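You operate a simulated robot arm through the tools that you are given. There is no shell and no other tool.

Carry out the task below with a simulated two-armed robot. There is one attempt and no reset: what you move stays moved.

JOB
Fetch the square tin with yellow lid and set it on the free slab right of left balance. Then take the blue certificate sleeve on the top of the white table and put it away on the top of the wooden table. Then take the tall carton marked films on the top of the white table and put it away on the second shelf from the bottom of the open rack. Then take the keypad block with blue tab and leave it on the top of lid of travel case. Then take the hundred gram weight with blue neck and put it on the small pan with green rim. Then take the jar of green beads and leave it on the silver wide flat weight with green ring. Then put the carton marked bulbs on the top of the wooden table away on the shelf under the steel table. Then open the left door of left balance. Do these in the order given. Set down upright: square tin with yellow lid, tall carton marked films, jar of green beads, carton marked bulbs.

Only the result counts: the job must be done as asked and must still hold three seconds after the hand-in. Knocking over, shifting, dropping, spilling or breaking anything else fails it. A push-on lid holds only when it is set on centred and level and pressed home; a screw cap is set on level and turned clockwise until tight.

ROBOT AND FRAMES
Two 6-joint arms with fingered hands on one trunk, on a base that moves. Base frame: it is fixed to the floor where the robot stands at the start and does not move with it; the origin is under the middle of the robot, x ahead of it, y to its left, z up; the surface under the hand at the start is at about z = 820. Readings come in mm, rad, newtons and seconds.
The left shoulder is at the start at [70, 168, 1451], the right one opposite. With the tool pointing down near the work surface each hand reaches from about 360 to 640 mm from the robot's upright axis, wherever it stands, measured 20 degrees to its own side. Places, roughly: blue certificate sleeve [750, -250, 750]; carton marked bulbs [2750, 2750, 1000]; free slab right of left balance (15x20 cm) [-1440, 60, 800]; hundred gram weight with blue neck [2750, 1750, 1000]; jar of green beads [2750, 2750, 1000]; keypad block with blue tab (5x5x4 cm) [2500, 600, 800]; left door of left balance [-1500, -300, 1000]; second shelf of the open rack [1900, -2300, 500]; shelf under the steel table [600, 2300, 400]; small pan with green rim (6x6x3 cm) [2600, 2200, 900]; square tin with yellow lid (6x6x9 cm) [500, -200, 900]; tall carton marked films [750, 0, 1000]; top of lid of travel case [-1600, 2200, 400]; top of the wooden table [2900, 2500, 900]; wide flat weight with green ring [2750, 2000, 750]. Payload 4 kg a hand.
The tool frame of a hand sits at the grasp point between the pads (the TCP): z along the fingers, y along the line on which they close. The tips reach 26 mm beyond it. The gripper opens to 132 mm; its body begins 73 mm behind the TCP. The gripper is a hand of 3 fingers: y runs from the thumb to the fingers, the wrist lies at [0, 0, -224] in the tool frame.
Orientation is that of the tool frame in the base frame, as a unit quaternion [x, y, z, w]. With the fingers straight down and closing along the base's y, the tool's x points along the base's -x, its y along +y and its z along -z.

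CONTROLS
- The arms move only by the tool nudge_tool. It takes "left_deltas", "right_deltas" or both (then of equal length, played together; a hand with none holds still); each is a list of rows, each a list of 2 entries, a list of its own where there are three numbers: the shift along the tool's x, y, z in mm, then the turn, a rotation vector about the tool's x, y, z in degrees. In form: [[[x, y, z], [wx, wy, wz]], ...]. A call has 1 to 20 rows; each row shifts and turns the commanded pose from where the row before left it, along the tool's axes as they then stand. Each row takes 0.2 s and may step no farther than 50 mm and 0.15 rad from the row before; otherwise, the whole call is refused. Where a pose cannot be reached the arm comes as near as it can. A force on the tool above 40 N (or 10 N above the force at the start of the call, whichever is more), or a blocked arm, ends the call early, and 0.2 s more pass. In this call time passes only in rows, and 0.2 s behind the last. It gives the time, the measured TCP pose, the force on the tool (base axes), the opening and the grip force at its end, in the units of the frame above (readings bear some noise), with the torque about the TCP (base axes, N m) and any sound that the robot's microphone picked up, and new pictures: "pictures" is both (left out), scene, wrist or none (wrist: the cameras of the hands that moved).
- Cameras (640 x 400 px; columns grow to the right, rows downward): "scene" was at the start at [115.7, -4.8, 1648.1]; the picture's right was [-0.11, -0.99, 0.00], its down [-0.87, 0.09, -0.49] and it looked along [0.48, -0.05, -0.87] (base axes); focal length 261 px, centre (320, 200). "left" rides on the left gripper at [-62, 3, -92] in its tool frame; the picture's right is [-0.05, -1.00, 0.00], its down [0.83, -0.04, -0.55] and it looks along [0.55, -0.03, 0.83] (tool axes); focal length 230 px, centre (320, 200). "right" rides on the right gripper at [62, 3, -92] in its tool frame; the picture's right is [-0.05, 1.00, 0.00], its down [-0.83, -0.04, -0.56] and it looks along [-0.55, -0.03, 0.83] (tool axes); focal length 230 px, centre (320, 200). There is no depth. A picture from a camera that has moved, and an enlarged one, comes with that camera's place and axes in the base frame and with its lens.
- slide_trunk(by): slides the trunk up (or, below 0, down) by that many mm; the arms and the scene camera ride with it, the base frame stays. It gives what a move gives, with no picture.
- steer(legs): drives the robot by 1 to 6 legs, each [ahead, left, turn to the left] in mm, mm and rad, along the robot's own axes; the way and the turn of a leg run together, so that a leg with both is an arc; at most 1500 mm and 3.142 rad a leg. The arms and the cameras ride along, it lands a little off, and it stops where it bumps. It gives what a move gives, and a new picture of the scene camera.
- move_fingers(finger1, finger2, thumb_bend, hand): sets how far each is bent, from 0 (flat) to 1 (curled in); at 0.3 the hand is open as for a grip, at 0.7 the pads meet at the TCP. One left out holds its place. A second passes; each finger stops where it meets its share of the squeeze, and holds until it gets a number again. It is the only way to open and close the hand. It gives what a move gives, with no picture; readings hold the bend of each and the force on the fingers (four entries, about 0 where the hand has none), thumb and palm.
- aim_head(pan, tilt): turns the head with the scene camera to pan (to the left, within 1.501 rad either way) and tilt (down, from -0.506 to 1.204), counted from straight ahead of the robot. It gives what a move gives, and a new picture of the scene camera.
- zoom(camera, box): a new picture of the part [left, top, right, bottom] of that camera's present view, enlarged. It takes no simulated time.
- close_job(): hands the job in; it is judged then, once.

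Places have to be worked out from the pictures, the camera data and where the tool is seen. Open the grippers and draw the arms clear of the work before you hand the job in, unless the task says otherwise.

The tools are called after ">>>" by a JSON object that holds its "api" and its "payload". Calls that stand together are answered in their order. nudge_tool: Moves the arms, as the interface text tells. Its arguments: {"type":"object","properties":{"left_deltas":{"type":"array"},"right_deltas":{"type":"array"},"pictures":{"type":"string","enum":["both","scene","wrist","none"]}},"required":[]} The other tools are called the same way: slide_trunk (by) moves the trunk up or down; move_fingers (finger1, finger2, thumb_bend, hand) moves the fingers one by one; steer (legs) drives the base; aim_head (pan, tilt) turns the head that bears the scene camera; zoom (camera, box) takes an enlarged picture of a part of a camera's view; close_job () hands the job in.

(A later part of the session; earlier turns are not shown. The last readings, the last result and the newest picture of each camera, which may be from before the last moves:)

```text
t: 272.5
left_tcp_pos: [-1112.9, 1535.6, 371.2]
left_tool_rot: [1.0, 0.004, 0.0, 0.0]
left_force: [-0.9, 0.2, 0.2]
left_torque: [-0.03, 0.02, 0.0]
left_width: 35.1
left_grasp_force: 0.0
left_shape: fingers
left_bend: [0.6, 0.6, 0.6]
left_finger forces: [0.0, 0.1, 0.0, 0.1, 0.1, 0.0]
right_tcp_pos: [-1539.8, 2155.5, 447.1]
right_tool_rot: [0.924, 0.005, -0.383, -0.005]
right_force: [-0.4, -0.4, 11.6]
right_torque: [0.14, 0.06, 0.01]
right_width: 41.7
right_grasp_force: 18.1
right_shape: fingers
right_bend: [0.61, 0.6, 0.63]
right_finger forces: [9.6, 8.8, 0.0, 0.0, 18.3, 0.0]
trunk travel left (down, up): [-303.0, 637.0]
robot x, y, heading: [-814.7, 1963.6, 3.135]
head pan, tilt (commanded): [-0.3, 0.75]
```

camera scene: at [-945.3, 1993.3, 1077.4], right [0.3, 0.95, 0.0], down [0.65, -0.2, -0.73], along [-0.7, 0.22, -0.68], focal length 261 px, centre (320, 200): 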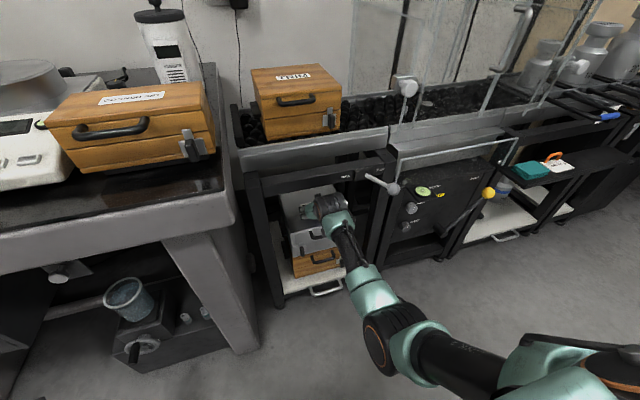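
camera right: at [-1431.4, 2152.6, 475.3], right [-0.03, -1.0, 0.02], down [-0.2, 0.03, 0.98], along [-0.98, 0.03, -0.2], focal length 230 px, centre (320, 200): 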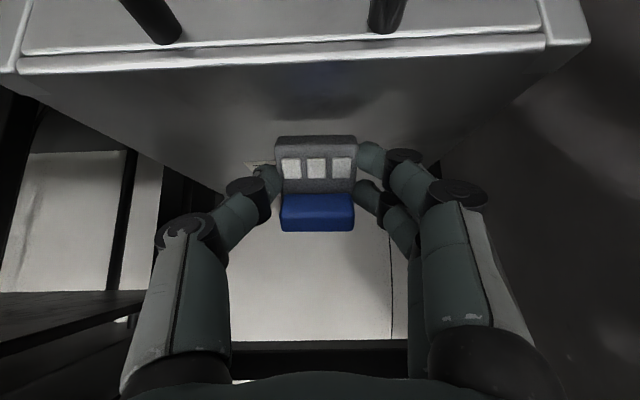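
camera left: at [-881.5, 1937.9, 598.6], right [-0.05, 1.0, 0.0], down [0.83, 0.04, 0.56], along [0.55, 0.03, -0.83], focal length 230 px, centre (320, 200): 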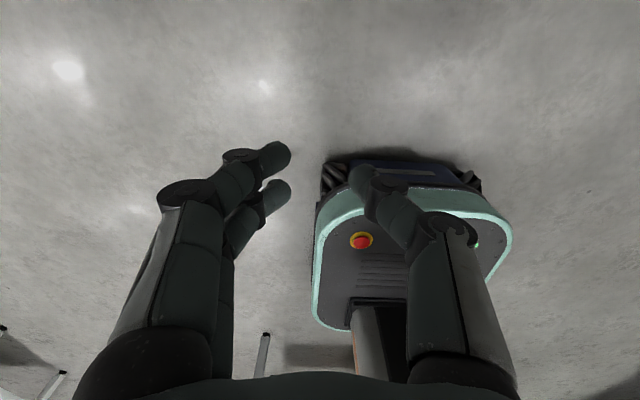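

Contact at about 12 N. I relax 2 mm and open the fingers slowly so the block tips down flat onto the lid.

>>> {"api": "nudge_tool", "payload": {"right_deltas": [[[-1.4, 0, -1.4], [0, 0, 0]]], "pictures": "none"}}

>>> {"api": "move_fingers", "payload": {"hand": "right", "finger1": 0.58, "finger2": 0.58, "thumb_bend": 0.6}}

>>> {"api": "zoom", "payload": {"camera": "right", "box": [160, 80, 480, 280]}}

```text
t: 272.9
left_tcp_pos: [-1112.9, 1534.2, 370.8]
left_tool_rot: [1.0, 0.005, 0.0, 0.0]
left_force: [0.9, 0.5, 0.2]
left_torque: [0.04, 0.01, 0.0]
left_width: 35.2
left_grasp_force: 0.0
left_shape: fingers
left_bend: [0.6, 0.6, 0.6]
left_finger forces: [0.0, 0.1, 0.0, 0.0, 0.0, 0.0]
right_tcp_pos: [-1539.1, 2154.9, 447.7]
right_tool_rot: [0.924, 0.004, -0.382, -0.005]
right_force: [-2.1, -0.7, 11.6]
right_torque: [0.11, 0.13, -0.02]
right_width: 41.6
right_grasp_force: 18.1
right_shape: fingers
right_bend: [0.61, 0.6, 0.63]
right_finger forces: [9.5, 8.9, 0.0, 0.1, 18.2, 0.0]
trunk travel left (down, up): [-303.0, 637.0]
robot x, y, heading: [-816.2, 1969.4, 3.138]
head pan, tilt (commanded): [-0.3, 0.75]
```

```text
t: 273.9
left_tcp_pos: [-1113.6, 1533.7, 371.2]
left_tool_rot: [1.0, 0.004, 0.0, 0.001]
left_force: [0.7, 0.1, 0.0]
left_torque: [0.04, -0.01, 0.0]
left_width: 35.7
left_grasp_force: 0.1
left_shape: fingers
left_bend: [0.6, 0.6, 0.6]
left_finger forces: [0.0, 0.0, 0.1, 0.0, 0.0, 0.1]
right_tcp_pos: [-1539.6, 2155.1, 444.8]
right_tool_rot: [0.925, 0.004, -0.379, -0.005]
right_force: [1.4, 0.0, 2.1]
right_torque: [-0.05, -0.04, 0.03]
right_width: 44.9
right_grasp_force: 3.1
right_shape: fingers
right_bend: [0.56, 0.56, 0.59]
right_finger forces: [3.1, 0.9, 0.1, 0.1, 2.1, 0.0]
trunk travel left (down, up): [-303.0, 637.0]
robot x, y, heading: [-818.6, 1969.8, 3.142]
head pan, tilt (commanded): [-0.3, 0.75]
```

```text
2.00 times, centred on (320, 180) of right
camera zoom: at [-1430.6, 2152.7, 467.3], right [-0.03, -1.0, 0.02], down [-0.2, 0.03, 0.98], along [-0.98, 0.03, -0.2], focal length 460 px, centre (320, 240)
```

zoom: 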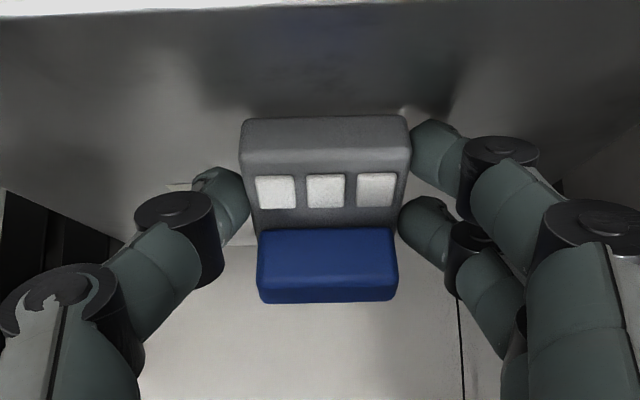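

The block is tipping level. I open further to free it.

>>> {"api": "move_fingers", "payload": {"hand": "right", "finger1": 0.52, "finger2": 0.52, "thumb_bend": 0.54}}

>>> {"api": "zoom", "payload": {"camera": "right", "box": [160, 80, 480, 280]}}

```text
t: 274.9
left_tcp_pos: [-1113.0, 1534.2, 371.1]
left_tool_rot: [1.0, 0.005, 0.001, 0.0]
left_force: [-0.1, -0.2, 0.0]
left_torque: [-0.02, -0.01, 0.03]
left_width: 35.1
left_grasp_force: 0.0
left_shape: fingers
left_bend: [0.6, 0.6, 0.6]
left_finger forces: [0.1, 0.1, 0.0, 0.1, 0.1, 0.0]
right_tcp_pos: [-1540.4, 2156.1, 445.7]
right_tool_rot: [0.925, 0.005, -0.379, -0.004]
right_force: [0.1, 0.3, 1.7]
right_torque: [-0.06, 0.03, 0.0]
right_width: 56.1
right_grasp_force: 0.9
right_shape: fingers
right_bend: [0.53, 0.52, 0.54]
right_finger forces: [1.2, 0.0, 0.0, 0.0, 0.0, 0.1]
trunk travel left (down, up): [-303.0, 637.0]
robot x, y, heading: [-816.0, 1966.5, 3.138]
head pan, tilt (commanded): [-0.3, 0.75]
```

```text
2.00 times, centred on (320, 180) of right
camera zoom: at [-1431.1, 2152.7, 467.7], right [-0.03, -1.0, 0.02], down [-0.2, 0.03, 0.98], along [-0.98, 0.03, -0.2], focal length 460 px, centre (320, 240)
```

zoom: 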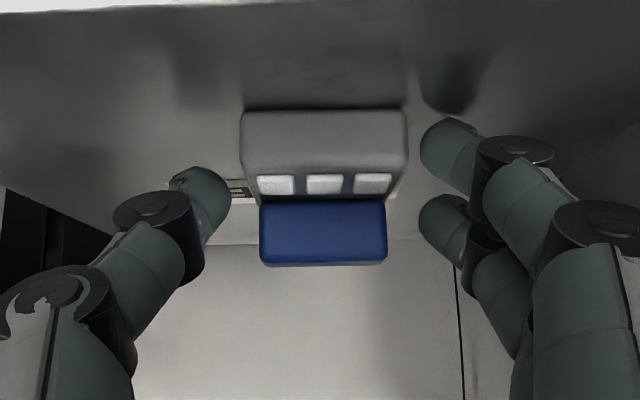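

The block sits flat on the TRAVEL lid. I withdraw the hand along its own axis.

>>> {"api": "nudge_tool", "payload": {"right_deltas": [[[0, 0, -10], [0, 0, 0]], [[0, 0, -25], [0, 0, 0]], [[0, 0, -40], [0, 0, 0]]], "pictures": "both"}}

```text
t: 275.7
left_tcp_pos: [-1113.1, 1534.7, 371.0]
left_tool_rot: [1.0, 0.005, 0.001, 0.0]
left_force: [-0.4, 0.8, 0.0]
left_torque: [-0.01, 0.01, -0.02]
left_width: 35.4
left_grasp_force: 0.1
left_shape: fingers
left_bend: [0.6, 0.6, 0.6]
left_finger forces: [0.0, 0.0, 0.0, 0.1, 0.1, 0.0]
right_tcp_pos: [-1484.1, 2155.0, 499.0]
right_tool_rot: [0.925, 0.004, -0.379, -0.006]
right_force: [-0.7, 0.4, 0.6]
right_torque: [-0.01, 0.01, -0.05]
right_width: 57.1
right_grasp_force: 0.1
right_shape: fingers
right_bend: [0.52, 0.52, 0.54]
right_finger forces: [0.0, 0.0, 0.0, 0.0, 0.1, 0.0]
trunk travel left (down, up): [-303.0, 637.0]
robot x, y, heading: [-816.9, 1965.0, 3.14]
head pan, tilt (commanded): [-0.3, 0.75]
camera scene: at [-944.8, 1993.1, 1077.5], right [0.3, 0.95, 0.0], down [0.65, -0.2, -0.73], along [-0.7, 0.22, -0.68], focal length 261 px, centre (320, 200)
camera right: at [-1376.4, 2152.5, 520.5], right [-0.03, -1.0, 0.02], down [-0.2, 0.03, 0.98], along [-0.98, 0.03, -0.2], focal length 230 px, centre (320, 200)
```

scene: 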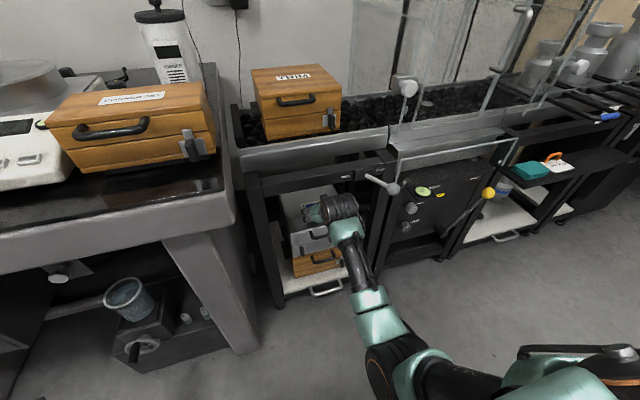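
right: 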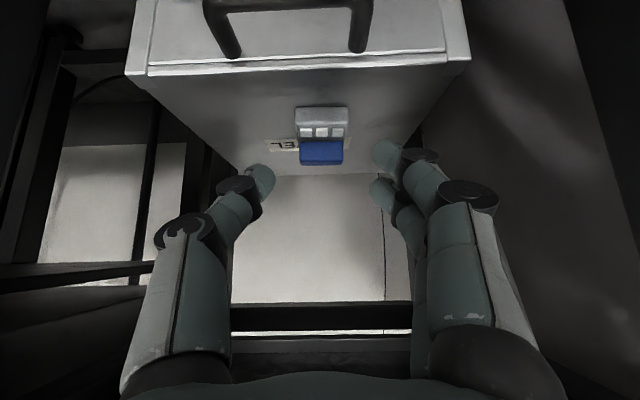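

The keypad block rests on the lid. I back straight out and then raise the trunk again.

>>> {"api": "steer", "payload": {"legs": [[-420, 0, 0]]}}

>>> {"api": "slide_trunk", "payload": {"by": 520}}

>>> {"api": "zoom", "payload": {"camera": "scene", "box": [0, 0, 640, 400]}}

```text
t: 278.2
left_tcp_pos: [-695.8, 1533.7, 370.6]
left_tool_rot: [1.0, 0.006, 0.001, 0.0]
left_force: [0.0, -1.0, -0.3]
left_torque: [0.0, -0.01, 0.03]
left_width: 35.2
left_grasp_force: 0.1
left_shape: fingers
left_bend: [0.6, 0.6, 0.6]
left_finger forces: [0.1, 0.1, 0.0, 0.0, 0.0, 0.0]
right_tcp_pos: [-1069.2, 2152.4, 499.0]
right_tool_rot: [0.925, 0.007, -0.38, -0.004]
right_force: [0.2, 0.2, -0.4]
right_torque: [0.0, -0.02, 0.0]
right_width: 57.2
right_grasp_force: 0.1
right_shape: fingers
right_bend: [0.52, 0.52, 0.54]
right_finger forces: [0.1, 0.1, 0.0, 0.0, 0.0, 0.0]
trunk travel left (down, up): [-303.0, 637.0]
robot x, y, heading: [-400.8, 1970.0, -3.135]
head pan, tilt (commanded): [-0.3, 0.75]
camera scene: at [-528.9, 1993.1, 1077.5], right [0.29, 0.96, 0.0], down [0.65, -0.2, -0.73], along [-0.7, 0.21, -0.68], focal length 261 px, centre (320, 200)
```

scene: 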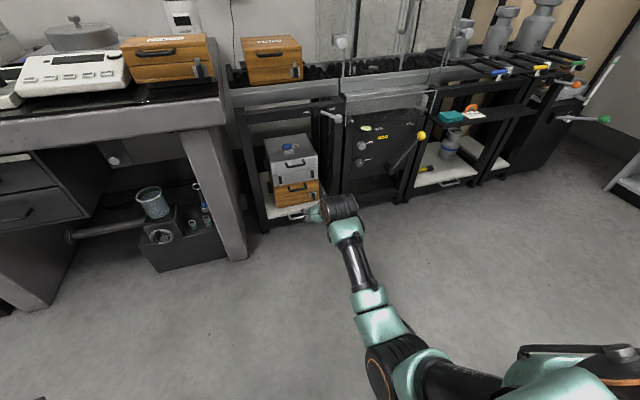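

```text
refused: 520 is not a number from -400 to 400
```

```text
1.00 times, centred on (320, 200) of scene (not enlarged: the box is as wide or as high as the picture)
camera zoom: at [-528.9, 1993.1, 1077.5], right [0.29, 0.96, 0.0], down [0.65, -0.2, -0.73], along [-0.7, 0.21, -0.68], focal length 261 px, centre (320, 200)
```

zoom: 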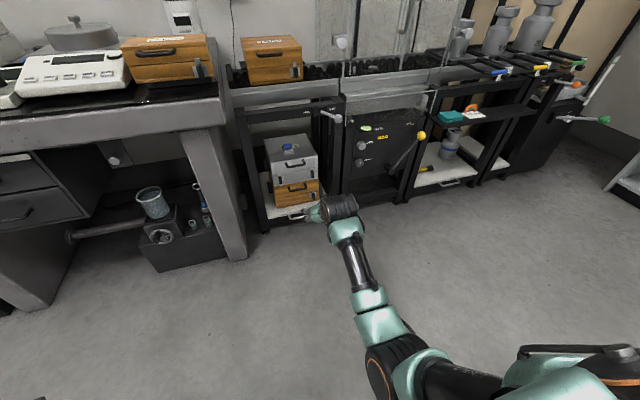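

The block is seen on the lid from outside too. I raise the trunk, turn the right hand back to tool-down and bring the left hand in.

>>> {"api": "slide_trunk", "payload": {"by": 400}}

>>> {"api": "slide_trunk", "payload": {"by": 130}}

>>> {"api": "nudge_tool", "payload": {"right_deltas": [[[0, 0, 0], [0, 7.5, 0]], [[0, 0, 0], [0, 7.5, 0]], [[0, 0, 0], [0, 7.5, 0]], [[0, 0, 0], [0, 7.5, 0]], [[0, 0, 0], [0, 7.5, 0]], [[0, 0, 0], [0, 7.5, 0]]], "left_deltas": [[[-30.8, -35.7, 0], [0, 0, 0]], [[-30.8, -35.7, 0], [0, 0, 0]], [[-30.8, -35.7, 0], [0, 0, 0]], [[-30.8, -35.7, 0], [0, 0, 0]], [[-30.8, -35.7, 0], [0, 0, 0]], [[-30.8, -35.7, 0], [0, 0, 0]]], "pictures": "none"}}

>>> {"api": "steer", "payload": {"legs": [[0, 1020, 0], [0, 0, -1.571], [0, 0, -1.571], [1000, 0, 0], [950, 0, 0]]}}

```text
t: 282.1
left_tcp_pos: [-695.4, 1532.8, 771.5]
left_tool_rot: [1.0, 0.006, 0.001, 0.001]
left_force: [-0.2, 0.2, 0.4]
left_torque: [0.01, 0.0, 0.0]
left_width: 35.0
left_grasp_force: 0.1
left_shape: fingers
left_bend: [0.6, 0.6, 0.6]
left_finger forces: [0.0, 0.0, 0.1, 0.0, 0.0, 0.0]
right_tcp_pos: [-1070.0, 2152.9, 898.6]
right_tool_rot: [0.925, 0.006, -0.38, -0.004]
right_force: [-0.6, 0.7, 0.1]
right_torque: [0.02, -0.03, 0.01]
right_width: 57.1
right_grasp_force: 0.0
right_shape: fingers
right_bend: [0.52, 0.52, 0.54]
right_finger forces: [0.0, 0.0, 0.1, 0.1, 0.0, 0.0]
trunk travel left (down, up): [-703.0, 237.0]
robot x, y, heading: [-401.1, 1967.6, -3.14]
head pan, tilt (commanded): [-0.3, 0.75]
```

```text
t: 283.6
left_tcp_pos: [-696.2, 1532.7, 901.5]
left_tool_rot: [1.0, 0.006, 0.001, 0.0]
left_force: [-0.5, 0.1, -0.8]
left_torque: [0.01, 0.01, 0.01]
left_width: 35.2
left_grasp_force: 0.1
left_shape: fingers
left_bend: [0.6, 0.6, 0.6]
left_finger forces: [0.0, 0.0, 0.0, 0.0, 0.0, 0.0]
right_tcp_pos: [-1070.6, 2153.4, 1027.6]
right_tool_rot: [0.925, 0.007, -0.379, -0.003]
right_force: [-0.7, 0.0, 0.0]
right_torque: [0.02, -0.03, 0.0]
right_width: 57.2
right_grasp_force: 0.0
right_shape: fingers
right_bend: [0.52, 0.52, 0.54]
right_finger forces: [0.0, 0.1, 0.0, 0.0, 0.0, 0.0]
trunk travel left (down, up): [-833.0, 107.0]
robot x, y, heading: [-400.5, 1967.7, -3.14]
head pan, tilt (commanded): [-0.3, 0.75]
```

```text
t: 285.1
left_tcp_pos: [-884.0, 1747.2, 899.7]
left_tool_rot: [1.0, 0.007, 0.001, 0.001]
left_force: [0.1, -0.4, -0.2]
left_torque: [-0.01, 0.02, -0.02]
left_width: 35.3
left_grasp_force: 0.0
left_shape: fingers
left_bend: [0.6, 0.6, 0.6]
left_finger forces: [0.0, 0.0, 0.0, 0.0, 0.0, 0.0]
right_tcp_pos: [-1072.4, 2156.2, 1026.9]
right_tool_rot: [1.0, 0.003, 0.006, -0.005]
right_force: [-0.2, 0.2, 0.4]
right_torque: [-0.02, -0.06, 0.01]
right_width: 57.4
right_grasp_force: 0.0
right_shape: fingers
right_bend: [0.52, 0.52, 0.54]
right_finger forces: [0.1, 0.0, 0.0, 0.1, 0.0, 0.1]
trunk travel left (down, up): [-833.0, 107.0]
robot x, y, heading: [-396.1, 1965.2, -3.14]
head pan, tilt (commanded): [-0.3, 0.75]
```

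```text
t: 307.2
left_tcp_pos: [2026.0, 1225.4, 899.8]
left_tool_rot: [-0.018, 1.0, -0.001, -0.002]
left_force: [0.6, 0.3, -0.1]
left_torque: [0.0, -0.02, -0.04]
left_width: 35.2
left_grasp_force: 0.1
left_shape: fingers
left_bend: [0.6, 0.6, 0.6]
left_finger forces: [0.0, 0.1, 0.0, 0.1, 0.1, 0.0]
right_tcp_pos: [2224.0, 822.3, 1028.5]
right_tool_rot: [-0.017, 1.0, -0.006, -0.003]
right_force: [-0.6, 0.4, 0.7]
right_torque: [-0.01, 0.02, 0.0]
right_width: 57.3
right_grasp_force: 0.1
right_shape: fingers
right_bend: [0.52, 0.52, 0.54]
right_finger forces: [0.0, 0.0, 0.0, 0.0, 0.0, 0.1]
trunk travel left (down, up): [-833.0, 107.0]
robot x, y, heading: [1549.9, 991.7, 0.028]
head pan, tilt (commanded): [-0.3, 0.75]
camera scene: at [1678.0, 974.0, 1607.5], right [-0.27, -0.96, 0.0], down [-0.66, 0.18, -0.73], along [0.7, -0.2, -0.68], focal length 261 px, centre (320, 200)
```

scene: 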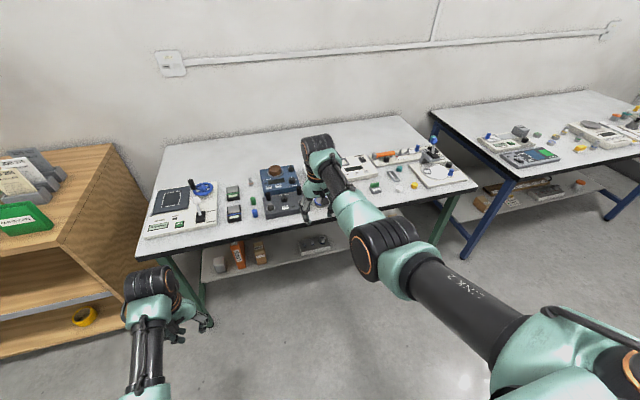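

I'm near the wooden unit again. I strafe left to y≈1850 and look for the 100 g weight with the blue neck.

>>> {"api": "steer", "payload": {"legs": [[0, 860, -0.028]]}}

>>> {"api": "aim_head", "payload": {"pan": 0.0, "tilt": 0.5}}

>>> {"api": "zoom", "payload": {"camera": "scene", "box": [200, 170, 440, 320]}}

```text
t: 311.9
left_tcp_pos: [2019.2, 2088.0, 899.5]
left_tool_rot: [-0.006, 1.0, 0.0, -0.001]
left_force: [0.3, 0.5, -0.5]
left_torque: [-0.03, -0.01, -0.01]
left_width: 35.2
left_grasp_force: 0.1
left_shape: fingers
left_bend: [0.6, 0.6, 0.6]
left_finger forces: [0.0, 0.1, 0.0, 0.0, 0.0, 0.0]
right_tcp_pos: [2207.0, 1680.1, 1028.2]
right_tool_rot: [-0.003, 1.0, -0.006, -0.004]
right_force: [0.3, -0.6, -0.3]
right_torque: [-0.03, 0.0, -0.01]
right_width: 57.1
right_grasp_force: 0.0
right_shape: fingers
right_bend: [0.52, 0.52, 0.54]
right_finger forces: [0.0, 0.1, 0.1, 0.0, 0.1, 0.1]
trunk travel left (down, up): [-833.0, 107.0]
robot x, y, heading: [1536.9, 1869.3, -0.001]
head pan, tilt (commanded): [-0.3, 0.75]
camera scene: at [1665.7, 1844.7, 1607.4], right [-0.29, -0.96, 0.0], down [-0.65, 0.2, -0.73], along [0.7, -0.21, -0.68], focal length 261 px, centre (320, 200)
```

scene: 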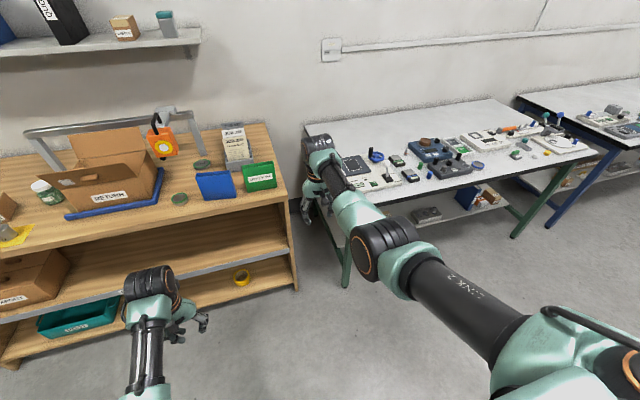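

```text
t: 312.6
left_tcp_pos: [2018.5, 2088.3, 900.4]
left_tool_rot: [-0.006, 1.0, 0.0, -0.001]
left_force: [0.1, 0.3, 0.3]
left_torque: [0.0, -0.02, -0.03]
left_width: 35.2
left_grasp_force: 0.1
left_shape: fingers
left_bend: [0.6, 0.6, 0.6]
left_finger forces: [0.0, 0.0, 0.0, 0.0, 0.0, 0.1]
right_tcp_pos: [2207.0, 1681.1, 1028.0]
right_tool_rot: [-0.004, 1.0, -0.006, -0.003]
right_force: [-0.7, 0.1, -0.3]
right_torque: [0.01, 0.02, 0.01]
right_width: 57.2
right_grasp_force: 0.0
right_shape: fingers
right_bend: [0.52, 0.52, 0.54]
right_finger forces: [0.1, 0.0, 0.0, 0.0, 0.0, 0.0]
trunk travel left (down, up): [-833.0, 107.0]
robot x, y, heading: [1541.2, 1866.8, 0.003]
head pan, tilt (commanded): [0.0, 0.499]
camera scene: at [1677.4, 1870.3, 1629.3], right [0.0, -1.0, 0.0], down [-0.48, 0.0, -0.88], along [0.88, 0.0, -0.48], focal length 261 px, centre (320, 200)
```

scene: 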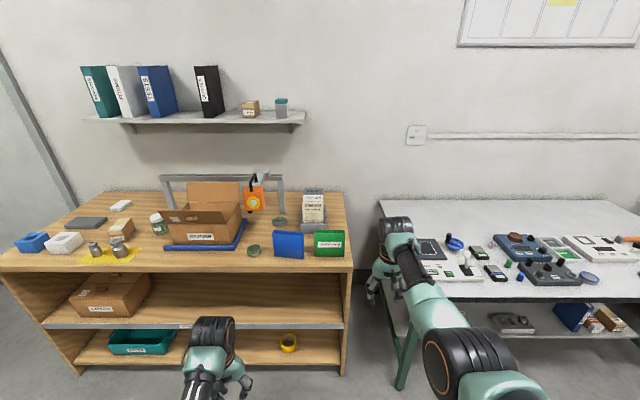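

```text
2.67 times, centred on (320, 245) of scene
camera zoom: at [1677.4, 1870.3, 1629.3], right [0.0, -1.0, 0.0], down [-0.48, 0.0, -0.88], along [0.88, 0.0, -0.48], focal length 697 px, centre (320, 80)
```

zoom: 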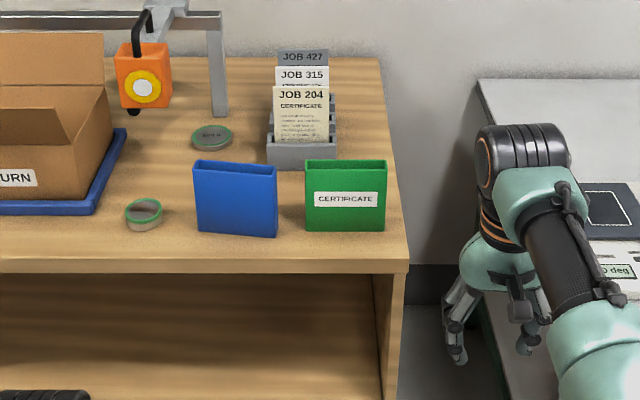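

The weight is probably hidden behind the green sleeve. I raise the trunk and move closer for a steeper view.

>>> {"api": "slide_trunk", "payload": {"by": 100}}

>>> {"api": "steer", "payload": {"legs": [[360, 0, 0]]}}

>>> {"api": "aim_head", "payload": {"pan": -0.05, "tilt": 0.9}}

>>> {"api": "zoom", "payload": {"camera": "scene", "box": [220, 100, 420, 225]}}

```text
t: 314.0
left_tcp_pos: [2019.0, 2088.4, 1000.0]
left_tool_rot: [-0.006, 1.0, 0.001, -0.001]
left_force: [0.1, 0.3, 0.4]
left_torque: [-0.03, -0.01, 0.02]
left_width: 35.2
left_grasp_force: 0.0
left_shape: fingers
left_bend: [0.6, 0.6, 0.6]
left_finger forces: [0.0, 0.0, 0.0, 0.0, 0.0, 0.0]
right_tcp_pos: [2207.2, 1680.6, 1128.8]
right_tool_rot: [-0.003, 1.0, -0.006, -0.004]
right_force: [-0.1, -0.3, -0.8]
right_torque: [-0.02, -0.01, -0.03]
right_width: 56.8
right_grasp_force: 0.0
right_shape: fingers
right_bend: [0.52, 0.52, 0.54]
right_finger forces: [0.1, 0.0, 0.0, 0.0, 0.1, 0.0]
trunk travel left (down, up): [-933.0, 7.0]
robot x, y, heading: [1533.9, 1871.9, 0.001]
head pan, tilt (commanded): [0.0, 0.499]
```

```text
t: 316.3
left_tcp_pos: [2373.6, 2091.7, 1000.8]
left_tool_rot: [-0.008, 1.0, 0.0, 0.001]
left_force: [-0.8, -0.7, 0.4]
left_torque: [-0.02, -0.02, 0.0]
left_width: 35.3
left_grasp_force: 0.0
left_shape: fingers
left_bend: [0.6, 0.6, 0.6]
left_finger forces: [0.0, 0.1, 0.1, 0.0, 0.1, 0.1]
right_tcp_pos: [2562.8, 1683.6, 1129.6]
right_tool_rot: [-0.006, 1.0, -0.006, -0.003]
right_force: [-0.6, 0.6, -1.0]
right_torque: [0.0, -0.04, -0.02]
right_width: 57.0
right_grasp_force: 0.0
right_shape: fingers
right_bend: [0.52, 0.52, 0.54]
right_finger forces: [0.0, 0.0, 0.0, 0.0, 0.0, 0.0]
trunk travel left (down, up): [-933.0, 7.0]
robot x, y, heading: [1891.9, 1870.9, 0.008]
head pan, tilt (commanded): [0.0, 0.499]
camera scene: at [2030.8, 1872.1, 1729.7], right [0.01, -1.0, 0.0], down [-0.48, 0.0, -0.88], along [0.88, 0.01, -0.48], focal length 261 px, centre (320, 200)
```

scene: 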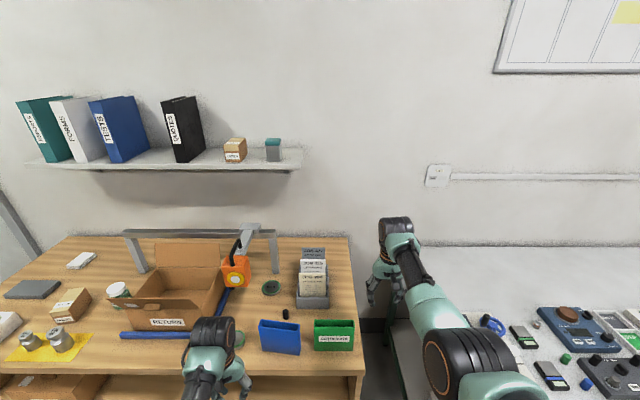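

```text
t: 317.1
left_tcp_pos: [2374.9, 2091.3, 999.8]
left_tool_rot: [-0.008, 1.0, 0.0, -0.002]
left_force: [0.1, 0.2, 0.0]
left_torque: [-0.04, 0.01, 0.01]
left_width: 35.0
left_grasp_force: 0.0
left_shape: fingers
left_bend: [0.6, 0.6, 0.6]
left_finger forces: [0.1, 0.0, 0.0, 0.1, 0.0, 0.1]
right_tcp_pos: [2565.8, 1684.2, 1126.1]
right_tool_rot: [-0.006, 1.0, -0.006, -0.004]
right_force: [0.8, 0.4, -0.3]
right_torque: [0.0, -0.04, -0.02]
right_width: 57.3
right_grasp_force: 0.1
right_shape: fingers
right_bend: [0.52, 0.52, 0.54]
right_finger forces: [0.1, 0.0, 0.1, 0.1, 0.0, 0.0]
trunk travel left (down, up): [-933.0, 7.0]
robot x, y, heading: [1895.3, 1872.6, 0.007]
head pan, tilt (commanded): [-0.051, 0.901]
camera scene: at [2020.0, 1868.2, 1695.4], right [-0.04, -1.0, 0.0], down [-0.78, 0.03, -0.62], along [0.62, -0.03, -0.78], focal length 261 px, centre (320, 200)
```

scene: 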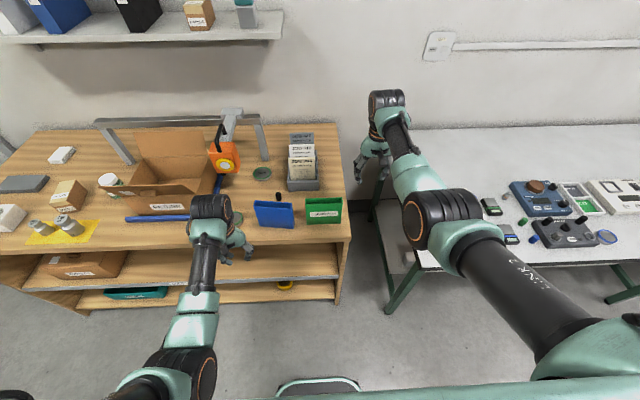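

```text
3.20 times, centred on (320, 162) of scene
camera zoom: at [2020.0, 1868.2, 1695.4], right [-0.04, -1.0, 0.0], down [-0.78, 0.03, -0.62], along [0.62, -0.03, -0.78], focal length 836 px, centre (320, 320)
```

zoom: 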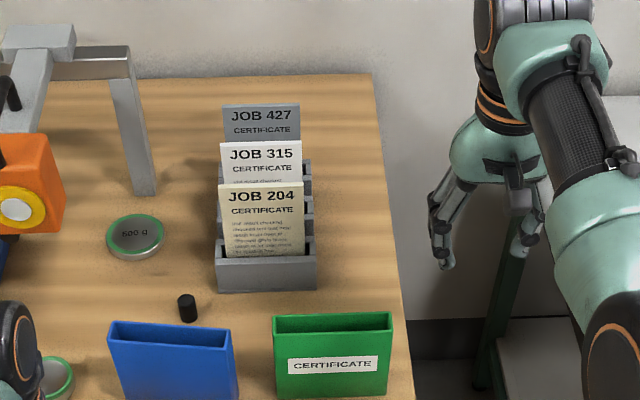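

No weight is visible behind the sleeves from here. I check the right wrist camera, which looks over that end of the unit.

>>> {"api": "zoom", "payload": {"camera": "right", "box": [0, 0, 640, 400]}}

>>> {"api": "zoom", "payload": {"camera": "scene", "box": [240, 125, 370, 235]}}

```text
1.00 times, centred on (320, 200) of right (not enlarged: the box is as wide or as high as the picture)
camera zoom: at [2503.8, 1688.3, 1219.7], right [0.04, 1.0, -0.01], down [0.84, -0.03, 0.55], along [0.55, -0.03, -0.84], focal length 230 px, centre (320, 200)
```

zoom: 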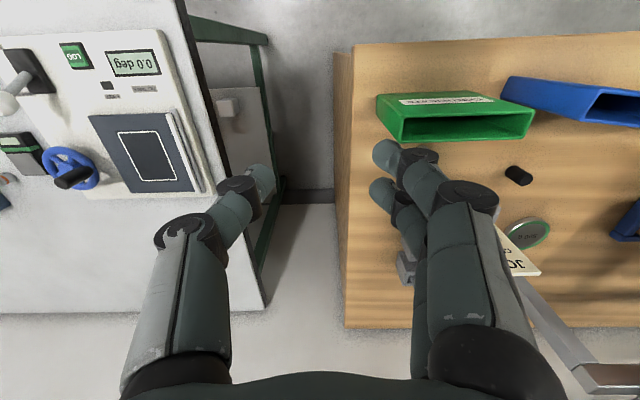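

```text
3.64 times, centred on (305, 180) of scene
camera zoom: at [2020.0, 1868.2, 1695.4], right [-0.04, -1.0, 0.0], down [-0.78, 0.03, -0.62], along [0.62, -0.03, -0.78], focal length 950 px, centre (374, 273)
```

zoom: 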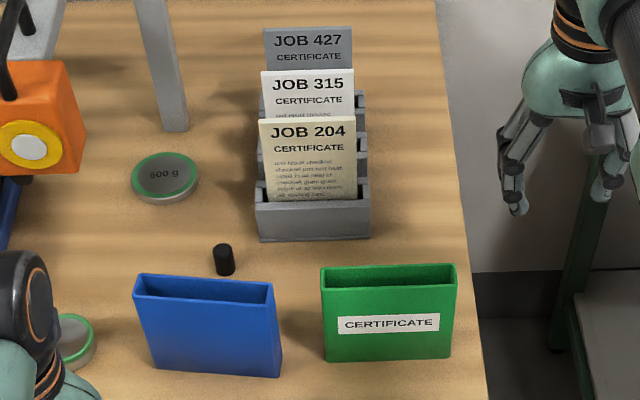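

Still no blue-necked weight at this end. I'll look from the other side, so I back up a bit, strafe left and look back to the right behind the certificate stands.

>>> {"api": "steer", "payload": {"legs": [[-200, 0, 0], [0, 650, 0]]}}

>>> {"api": "aim_head", "payload": {"pan": -0.5, "tilt": 0.65}}

>>> {"api": "zoom", "payload": {"camera": "scene", "box": [240, 60, 440, 260]}}

```text
t: 322.0
left_tcp_pos: [2168.7, 2746.0, 999.7]
left_tool_rot: [-0.011, 1.0, 0.001, 0.0]
left_force: [0.5, 0.1, 0.2]
left_torque: [0.0, -0.01, -0.04]
left_width: 35.2
left_grasp_force: 0.2
left_shape: fingers
left_bend: [0.6, 0.6, 0.6]
left_finger forces: [0.1, 0.0, 0.1, 0.0, 0.0, 0.0]
right_tcp_pos: [2360.1, 2339.2, 1127.9]
right_tool_rot: [-0.009, 1.0, -0.006, -0.004]
right_force: [0.3, -0.4, 0.8]
right_torque: [0.03, 0.04, -0.03]
right_width: 57.0
right_grasp_force: 0.1
right_shape: fingers
right_bend: [0.52, 0.52, 0.54]
right_finger forces: [0.0, 0.0, 0.0, 0.0, 0.0, 0.0]
trunk travel left (down, up): [-933.0, 7.0]
robot x, y, heading: [1689.7, 2521.7, 0.011]
head pan, tilt (commanded): [-0.051, 0.901]
camera scene: at [1813.1, 2518.8, 1695.5], right [-0.04, -1.0, 0.0], down [-0.78, 0.03, -0.62], along [0.62, -0.02, -0.78], focal length 261 px, centre (320, 200)
```

scene: 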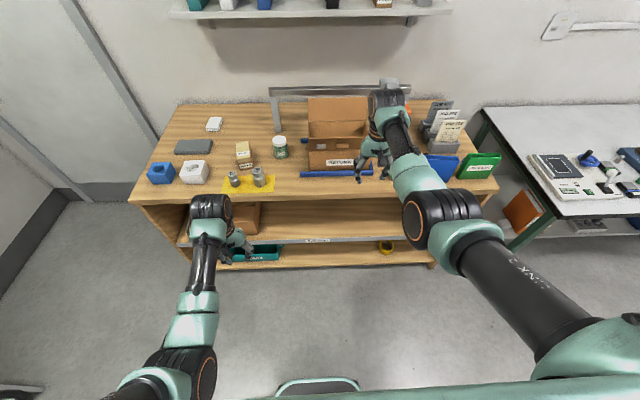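

```text
t: 322.9
left_tcp_pos: [2167.3, 2746.7, 998.8]
left_tool_rot: [-0.012, 1.0, 0.0, -0.001]
left_force: [0.4, -0.4, 1.2]
left_torque: [-0.01, 0.0, 0.0]
left_width: 35.4
left_grasp_force: 0.0
left_shape: fingers
left_bend: [0.6, 0.6, 0.6]
left_finger forces: [0.1, 0.0, 0.1, 0.1, 0.0, 0.0]
right_tcp_pos: [2359.3, 2340.5, 1128.1]
right_tool_rot: [-0.009, 1.0, -0.007, -0.004]
right_force: [0.0, 1.5, -0.2]
right_torque: [0.04, 0.02, -0.01]
right_width: 57.3
right_grasp_force: 0.2
right_shape: fingers
right_bend: [0.52, 0.52, 0.54]
right_finger forces: [0.1, 0.0, 0.0, 0.1, 0.1, 0.0]
trunk travel left (down, up): [-933.0, 7.0]
robot x, y, heading: [1686.1, 2519.8, 0.017]
head pan, tilt (commanded): [-0.499, 0.649]
camera scene: at [1814.3, 2483.6, 1716.0], right [-0.47, -0.88, 0.0], down [-0.54, 0.28, -0.8], along [0.7, -0.37, -0.6], focal length 261 px, centre (320, 200)
```

scene: 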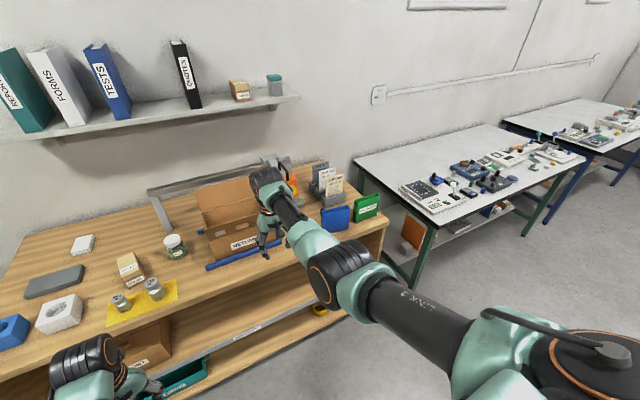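

```text
2.00 times, centred on (340, 160) of scene
camera zoom: at [1814.3, 2483.6, 1716.0], right [-0.47, -0.88, 0.0], down [-0.54, 0.28, -0.8], along [0.7, -0.37, -0.6], focal length 523 px, centre (280, 280)
```

zoom: 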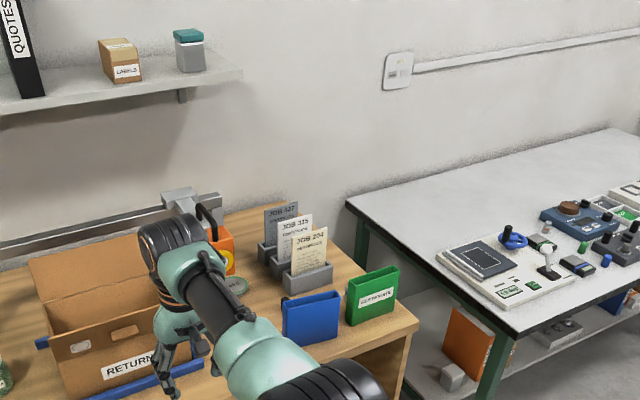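

A likely hiding place is right behind the green sleeve, where both views were blocked. I bring the right hand over that spot to look down from its wrist camera.

>>> {"api": "steer", "payload": {"legs": [[0, -535, -0.014], [270, 0, 0]]}}

>>> {"api": "zoom", "payload": {"camera": "right", "box": [0, 0, 640, 400]}}

```text
t: 327.5
left_tcp_pos: [2445.0, 2195.4, 1001.1]
left_tool_rot: [0.001, 1.0, 0.001, 0.0]
left_force: [-0.1, -0.4, 0.1]
left_torque: [0.02, -0.03, -0.01]
left_width: 35.4
left_grasp_force: 0.1
left_shape: fingers
left_bend: [0.6, 0.6, 0.6]
left_finger forces: [0.0, 0.0, 0.0, 0.0, 0.0, 0.1]
right_tcp_pos: [2628.5, 1784.5, 1130.6]
right_tool_rot: [0.003, 1.0, -0.006, -0.003]
right_force: [1.1, 0.0, 0.2]
right_torque: [0.01, -0.01, 0.0]
right_width: 57.0
right_grasp_force: 0.0
right_shape: fingers
right_bend: [0.52, 0.52, 0.54]
right_finger forces: [0.0, 0.1, 0.1, 0.0, 0.1, 0.0]
trunk travel left (down, up): [-933.0, 7.0]
robot x, y, heading: [1963.7, 1981.2, -0.007]
head pan, tilt (commanded): [-0.499, 0.649]
camera scene: at [2085.2, 1940.8, 1716.3], right [-0.49, -0.87, 0.0], down [-0.53, 0.29, -0.8], along [0.7, -0.39, -0.6], focal length 261 px, centre (320, 200)
```

scene: 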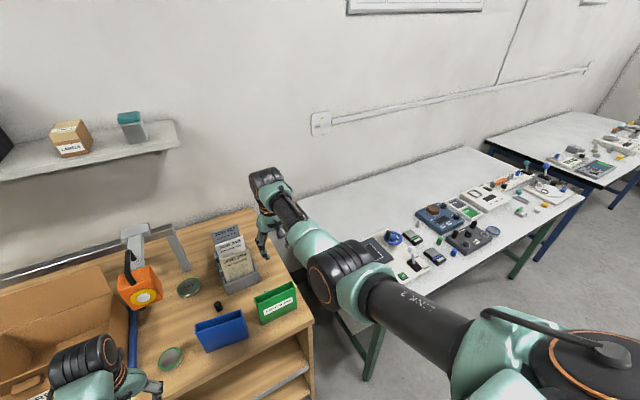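

```text
1.00 times, centred on (320, 200) of right (not enlarged: the box is as wide or as high as the picture)
camera zoom: at [2567.1, 1790.7, 1221.4], right [0.06, 1.0, -0.01], down [0.83, -0.04, 0.55], along [0.55, -0.04, -0.83], focal length 230 px, centre (320, 200)
```

zoom: 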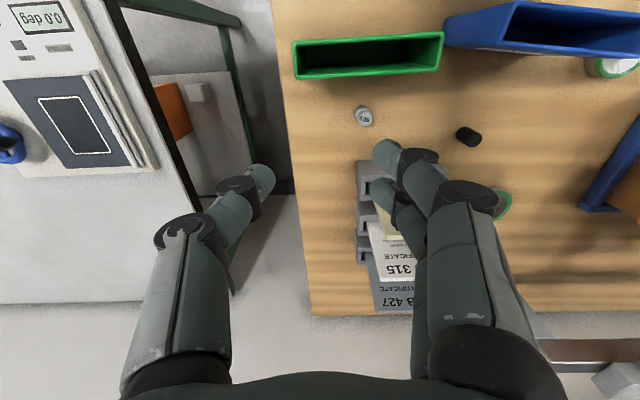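

There it is: a small weight behind the green sleeve at pixel (363, 116). I zoom in on it.

>>> {"api": "zoom", "payload": {"camera": "right", "box": [290, 20, 450, 160]}}

>>> {"api": "zoom", "payload": {"camera": "right", "box": [340, 95, 390, 140]}}

```text
2.86 times, centred on (370, 90) of right
camera zoom: at [2567.1, 1790.7, 1221.4], right [0.06, 1.0, -0.01], down [0.83, -0.04, 0.55], along [0.55, -0.04, -0.83], focal length 657 px, centre (177, 514)
```

zoom: 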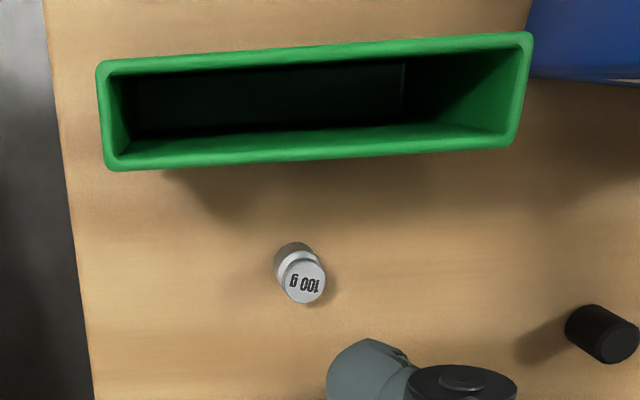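

```text
8.89 times, centred on (365, 118) of right
camera zoom: at [2567.1, 1790.7, 1221.4], right [0.06, 1.0, -0.01], down [0.83, -0.04, 0.55], along [0.55, -0.04, -0.83], focal length 2045 px, centre (-80, 933)
```

zoom: 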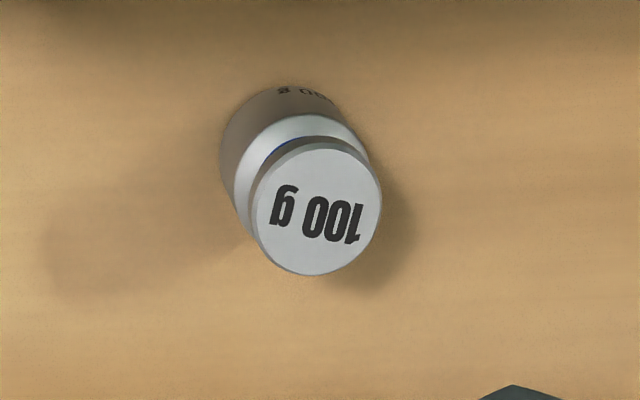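

The small weight stands at about [2653, 1845], top z≈890, some 60 mm behind the green sleeve. The right hand's camera would hit the sleeve, so I'll take it with the left hand. I back off, shift right, raise the left hand, and come in over the sleeve.

>>> {"api": "steer", "payload": {"legs": [[-260, 0, 0.007], [0, -350, 0]]}}

>>> {"api": "nudge_tool", "payload": {"left_deltas": [[[-40, 0, -15], [0, 0, 0]], [[-40, 0, -25], [0, 0, 0]], [[0, 0, -28], [0, 0, 0]]], "pictures": "none"}}

>>> {"api": "move_fingers", "payload": {"hand": "left", "finger1": 0.52, "finger2": 0.52, "thumb_bend": 0.52}}

```text
t: 331.2
left_tcp_pos: [2187.2, 1854.1, 999.0]
left_tool_rot: [-0.006, 1.0, 0.0, -0.002]
left_force: [0.8, 0.9, 0.1]
left_torque: [0.0, 0.02, 0.02]
left_width: 35.5
left_grasp_force: 0.1
left_shape: fingers
left_bend: [0.6, 0.6, 0.6]
left_finger forces: [0.0, 0.0, 0.0, 0.1, 0.0, 0.0]
right_tcp_pos: [2375.3, 1447.2, 1128.9]
right_tool_rot: [-0.004, 1.0, -0.007, -0.005]
right_force: [-0.4, 0.6, -0.4]
right_torque: [-0.01, 0.0, -0.04]
right_width: 57.2
right_grasp_force: 0.1
right_shape: fingers
right_bend: [0.52, 0.52, 0.54]
right_finger forces: [0.1, 0.1, 0.0, 0.0, 0.0, 0.0]
trunk travel left (down, up): [-933.0, 7.0]
robot x, y, heading: [1703.1, 1633.0, 0.002]
head pan, tilt (commanded): [-0.499, 0.649]
camera scene: at [1831.8, 1596.2, 1716.1], right [-0.48, -0.88, 0.0], down [-0.53, 0.29, -0.8], along [0.7, -0.38, -0.6], focal length 261 px, centre (320, 200)
```

scene: 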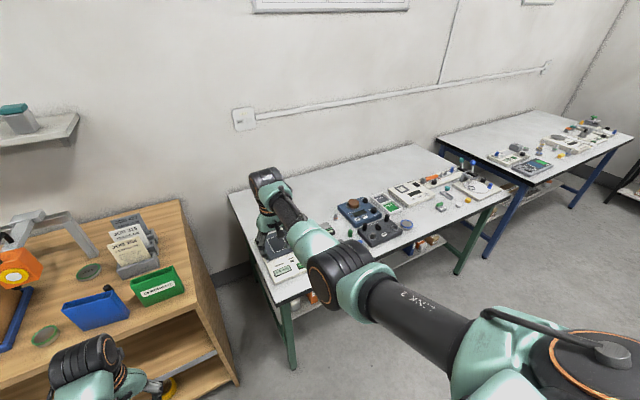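

```text
t: 332.1
left_tcp_pos: [2266.6, 1852.8, 1067.9]
left_tool_rot: [-0.007, 1.0, 0.0, -0.001]
left_force: [0.2, 0.6, 0.1]
left_torque: [0.05, -0.04, -0.01]
left_width: 35.3
left_grasp_force: 0.0
left_shape: fingers
left_bend: [0.6, 0.6, 0.6]
left_finger forces: [0.0, 0.1, 0.1, 0.0, 0.0, 0.0]
right_tcp_pos: [2373.7, 1443.4, 1129.7]
right_tool_rot: [-0.006, 1.0, -0.006, -0.004]
right_force: [0.0, 0.2, 0.0]
right_torque: [0.02, 0.01, -0.01]
right_width: 57.4
right_grasp_force: 0.1
right_shape: fingers
right_bend: [0.52, 0.52, 0.54]
right_finger forces: [0.0, 0.0, 0.0, 0.1, 0.0, 0.0]
trunk travel left (down, up): [-933.0, 7.0]
robot x, y, heading: [1703.9, 1630.2, 0.005]
head pan, tilt (commanded): [-0.499, 0.649]
```

```text
t: 333.1
left_tcp_pos: [2267.8, 1851.3, 1066.8]
left_tool_rot: [-0.007, 1.0, 0.0, -0.001]
left_force: [-0.1, -0.4, -0.1]
left_torque: [-0.01, -0.01, -0.01]
left_width: 60.3
left_grasp_force: 0.0
left_shape: fingers
left_bend: [0.52, 0.52, 0.52]
left_finger forces: [0.0, 0.1, 0.0, 0.0, 0.0, 0.0]
right_tcp_pos: [2375.8, 1444.9, 1128.5]
right_tool_rot: [-0.004, 1.0, -0.006, -0.003]
right_force: [-0.6, 0.1, 0.6]
right_torque: [0.01, 0.0, -0.03]
right_width: 57.2
right_grasp_force: 0.0
right_shape: fingers
right_bend: [0.52, 0.52, 0.54]
right_finger forces: [0.0, 0.0, 0.0, 0.1, 0.2, 0.1]
trunk travel left (down, up): [-933.0, 7.0]
robot x, y, heading: [1703.8, 1628.9, 0.005]
head pan, tilt (commanded): [-0.499, 0.649]
```

I drive forward so the left hand comes over the weight.

>>> {"api": "steer", "payload": {"legs": [[383, -4, -0.003]]}}

>>> {"api": "aim_head", "payload": {"pan": 0.3, "tilt": 0.95}}

>>> {"api": "zoom", "payload": {"camera": "left", "box": [0, 0, 640, 400]}}

```text
t: 335.5
left_tcp_pos: [2652.4, 1838.5, 1068.5]
left_tool_rot: [0.0, 1.0, 0.0, 0.0]
left_force: [0.1, -0.2, -0.6]
left_torque: [-0.02, -0.02, 0.01]
left_width: 60.4
left_grasp_force: 0.1
left_shape: fingers
left_bend: [0.52, 0.52, 0.52]
left_finger forces: [0.0, 0.1, 0.1, 0.1, 0.1, 0.0]
right_tcp_pos: [2754.4, 1430.8, 1130.1]
right_tool_rot: [0.002, 1.0, -0.006, -0.002]
right_force: [-0.6, 0.3, -0.2]
right_torque: [0.0, 0.02, -0.03]
right_width: 57.2
right_grasp_force: 0.1
right_shape: fingers
right_bend: [0.52, 0.52, 0.54]
right_finger forces: [0.0, 0.0, 0.0, 0.0, 0.0, 0.1]
trunk travel left (down, up): [-933.0, 7.0]
robot x, y, heading: [2086.2, 1626.1, -0.009]
head pan, tilt (commanded): [-0.499, 0.649]
camera scene: at [2211.2, 1585.8, 1716.3], right [-0.49, -0.87, 0.0], down [-0.53, 0.3, -0.8], along [0.7, -0.39, -0.6], focal length 261 px, centre (320, 200)
```

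scene: 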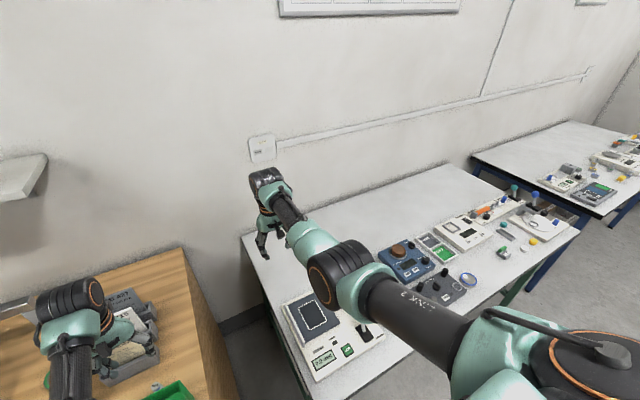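

```text
t: 336.6
left_tcp_pos: [2654.1, 1839.6, 1067.0]
left_tool_rot: [0.0, 1.0, 0.0, -0.002]
left_force: [0.2, 0.1, -0.8]
left_torque: [0.0, 0.0, 0.0]
left_width: 60.2
left_grasp_force: 0.0
left_shape: fingers
left_bend: [0.52, 0.52, 0.52]
left_finger forces: [0.1, 0.1, 0.0, 0.1, 0.0, 0.0]
right_tcp_pos: [2756.6, 1429.5, 1129.1]
right_tool_rot: [0.003, 1.0, -0.007, -0.003]
right_force: [0.4, 0.1, -1.0]
right_torque: [0.03, 0.0, -0.02]
right_width: 56.9
right_grasp_force: 0.0
right_shape: fingers
right_bend: [0.52, 0.52, 0.54]
right_finger forces: [0.0, 0.0, 0.1, 0.0, 0.0, 0.1]
trunk travel left (down, up): [-933.0, 7.0]
robot x, y, heading: [2093.2, 1626.9, -0.014]
head pan, tilt (commanded): [0.3, 0.949]
camera scene: at [2207.7, 1648.7, 1692.0], right [0.28, -0.96, 0.0], down [-0.78, -0.23, -0.58], along [0.56, 0.17, -0.81], focal length 261 px, centre (320, 200)
```

scene: 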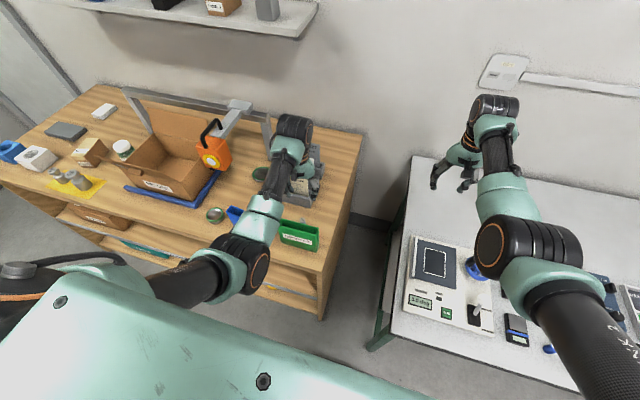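

```text
1.00 times, centred on (320, 200) of left (not enlarged: the box is as wide or as high as the picture)
camera zoom: at [2714.6, 1842.9, 1158.8], right [0.05, -1.0, 0.0], down [-0.83, -0.04, 0.56], along [-0.56, -0.03, -0.83], focal length 230 px, centre (320, 200)
```

zoom: 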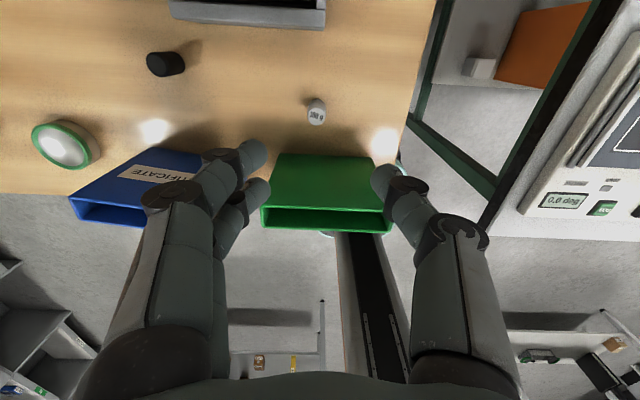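

The weight is at [2651, 1842], and the hand is nearly above it. I turn the hand 12° so its camera clears the certificate card, and descend most of the way.

>>> {"api": "nudge_tool", "payload": {"left_deltas": [[[3, 3, 20], [0, 0, 6]], [[0, 0, 30], [0, 0, 6]], [[0, 0, 35], [0, 0, 0]], [[0, 0, 35], [0, 0, 0]], [[0, 0, 30], [0, 0, 0]]], "pictures": "both"}}

```text
t: 337.8
left_tcp_pos: [2650.7, 1843.6, 915.4]
left_tool_rot: [0.104, 0.995, 0.0, -0.001]
left_force: [-0.5, -0.5, 0.3]
left_torque: [0.01, -0.01, 0.04]
left_width: 60.5
left_grasp_force: 0.1
left_shape: fingers
left_bend: [0.52, 0.52, 0.52]
left_finger forces: [0.1, 0.0, 0.1, 0.0, 0.0, 0.1]
right_tcp_pos: [2757.0, 1431.9, 1128.2]
right_tool_rot: [0.002, 1.0, -0.007, -0.004]
right_force: [0.6, 0.3, -0.8]
right_torque: [-0.02, 0.02, 0.02]
right_width: 57.0
right_grasp_force: 0.0
right_shape: fingers
right_bend: [0.52, 0.52, 0.54]
right_finger forces: [0.1, 0.1, 0.1, 0.1, 0.1, 0.0]
trunk travel left (down, up): [-933.0, 7.0]
robot x, y, heading: [2088.5, 1632.0, -0.01]
head pan, tilt (commanded): [0.3, 0.949]
camera scene: at [2208.9, 1648.9, 1691.8], right [0.29, -0.96, 0.0], down [-0.78, -0.23, -0.58], along [0.56, 0.17, -0.81], focal length 261 px, centre (320, 200)
camera left: at [2709.9, 1834.9, 1007.4], right [-0.16, -0.99, 0.0], down [-0.82, 0.13, 0.56], along [-0.55, 0.09, -0.83], focal length 230 px, centre (320, 200)
```

scene: 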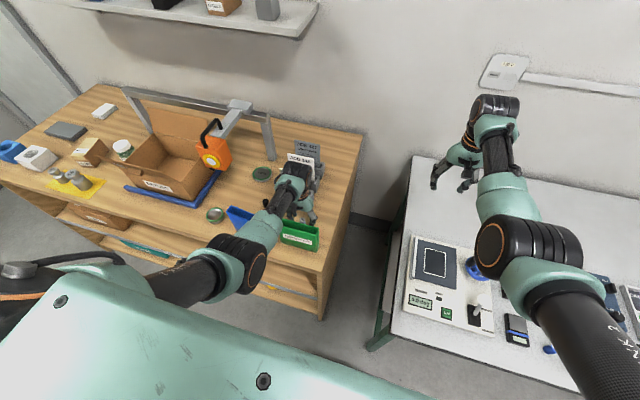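
left: 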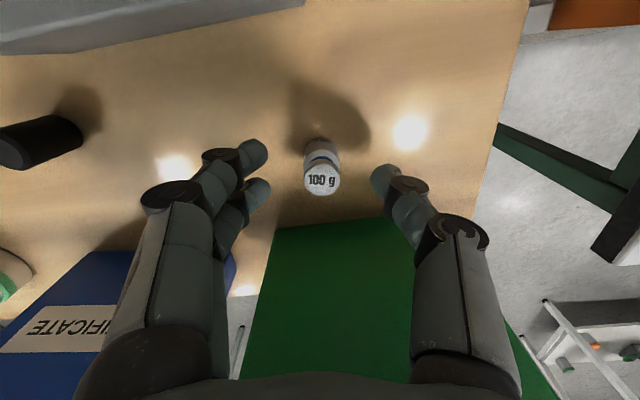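

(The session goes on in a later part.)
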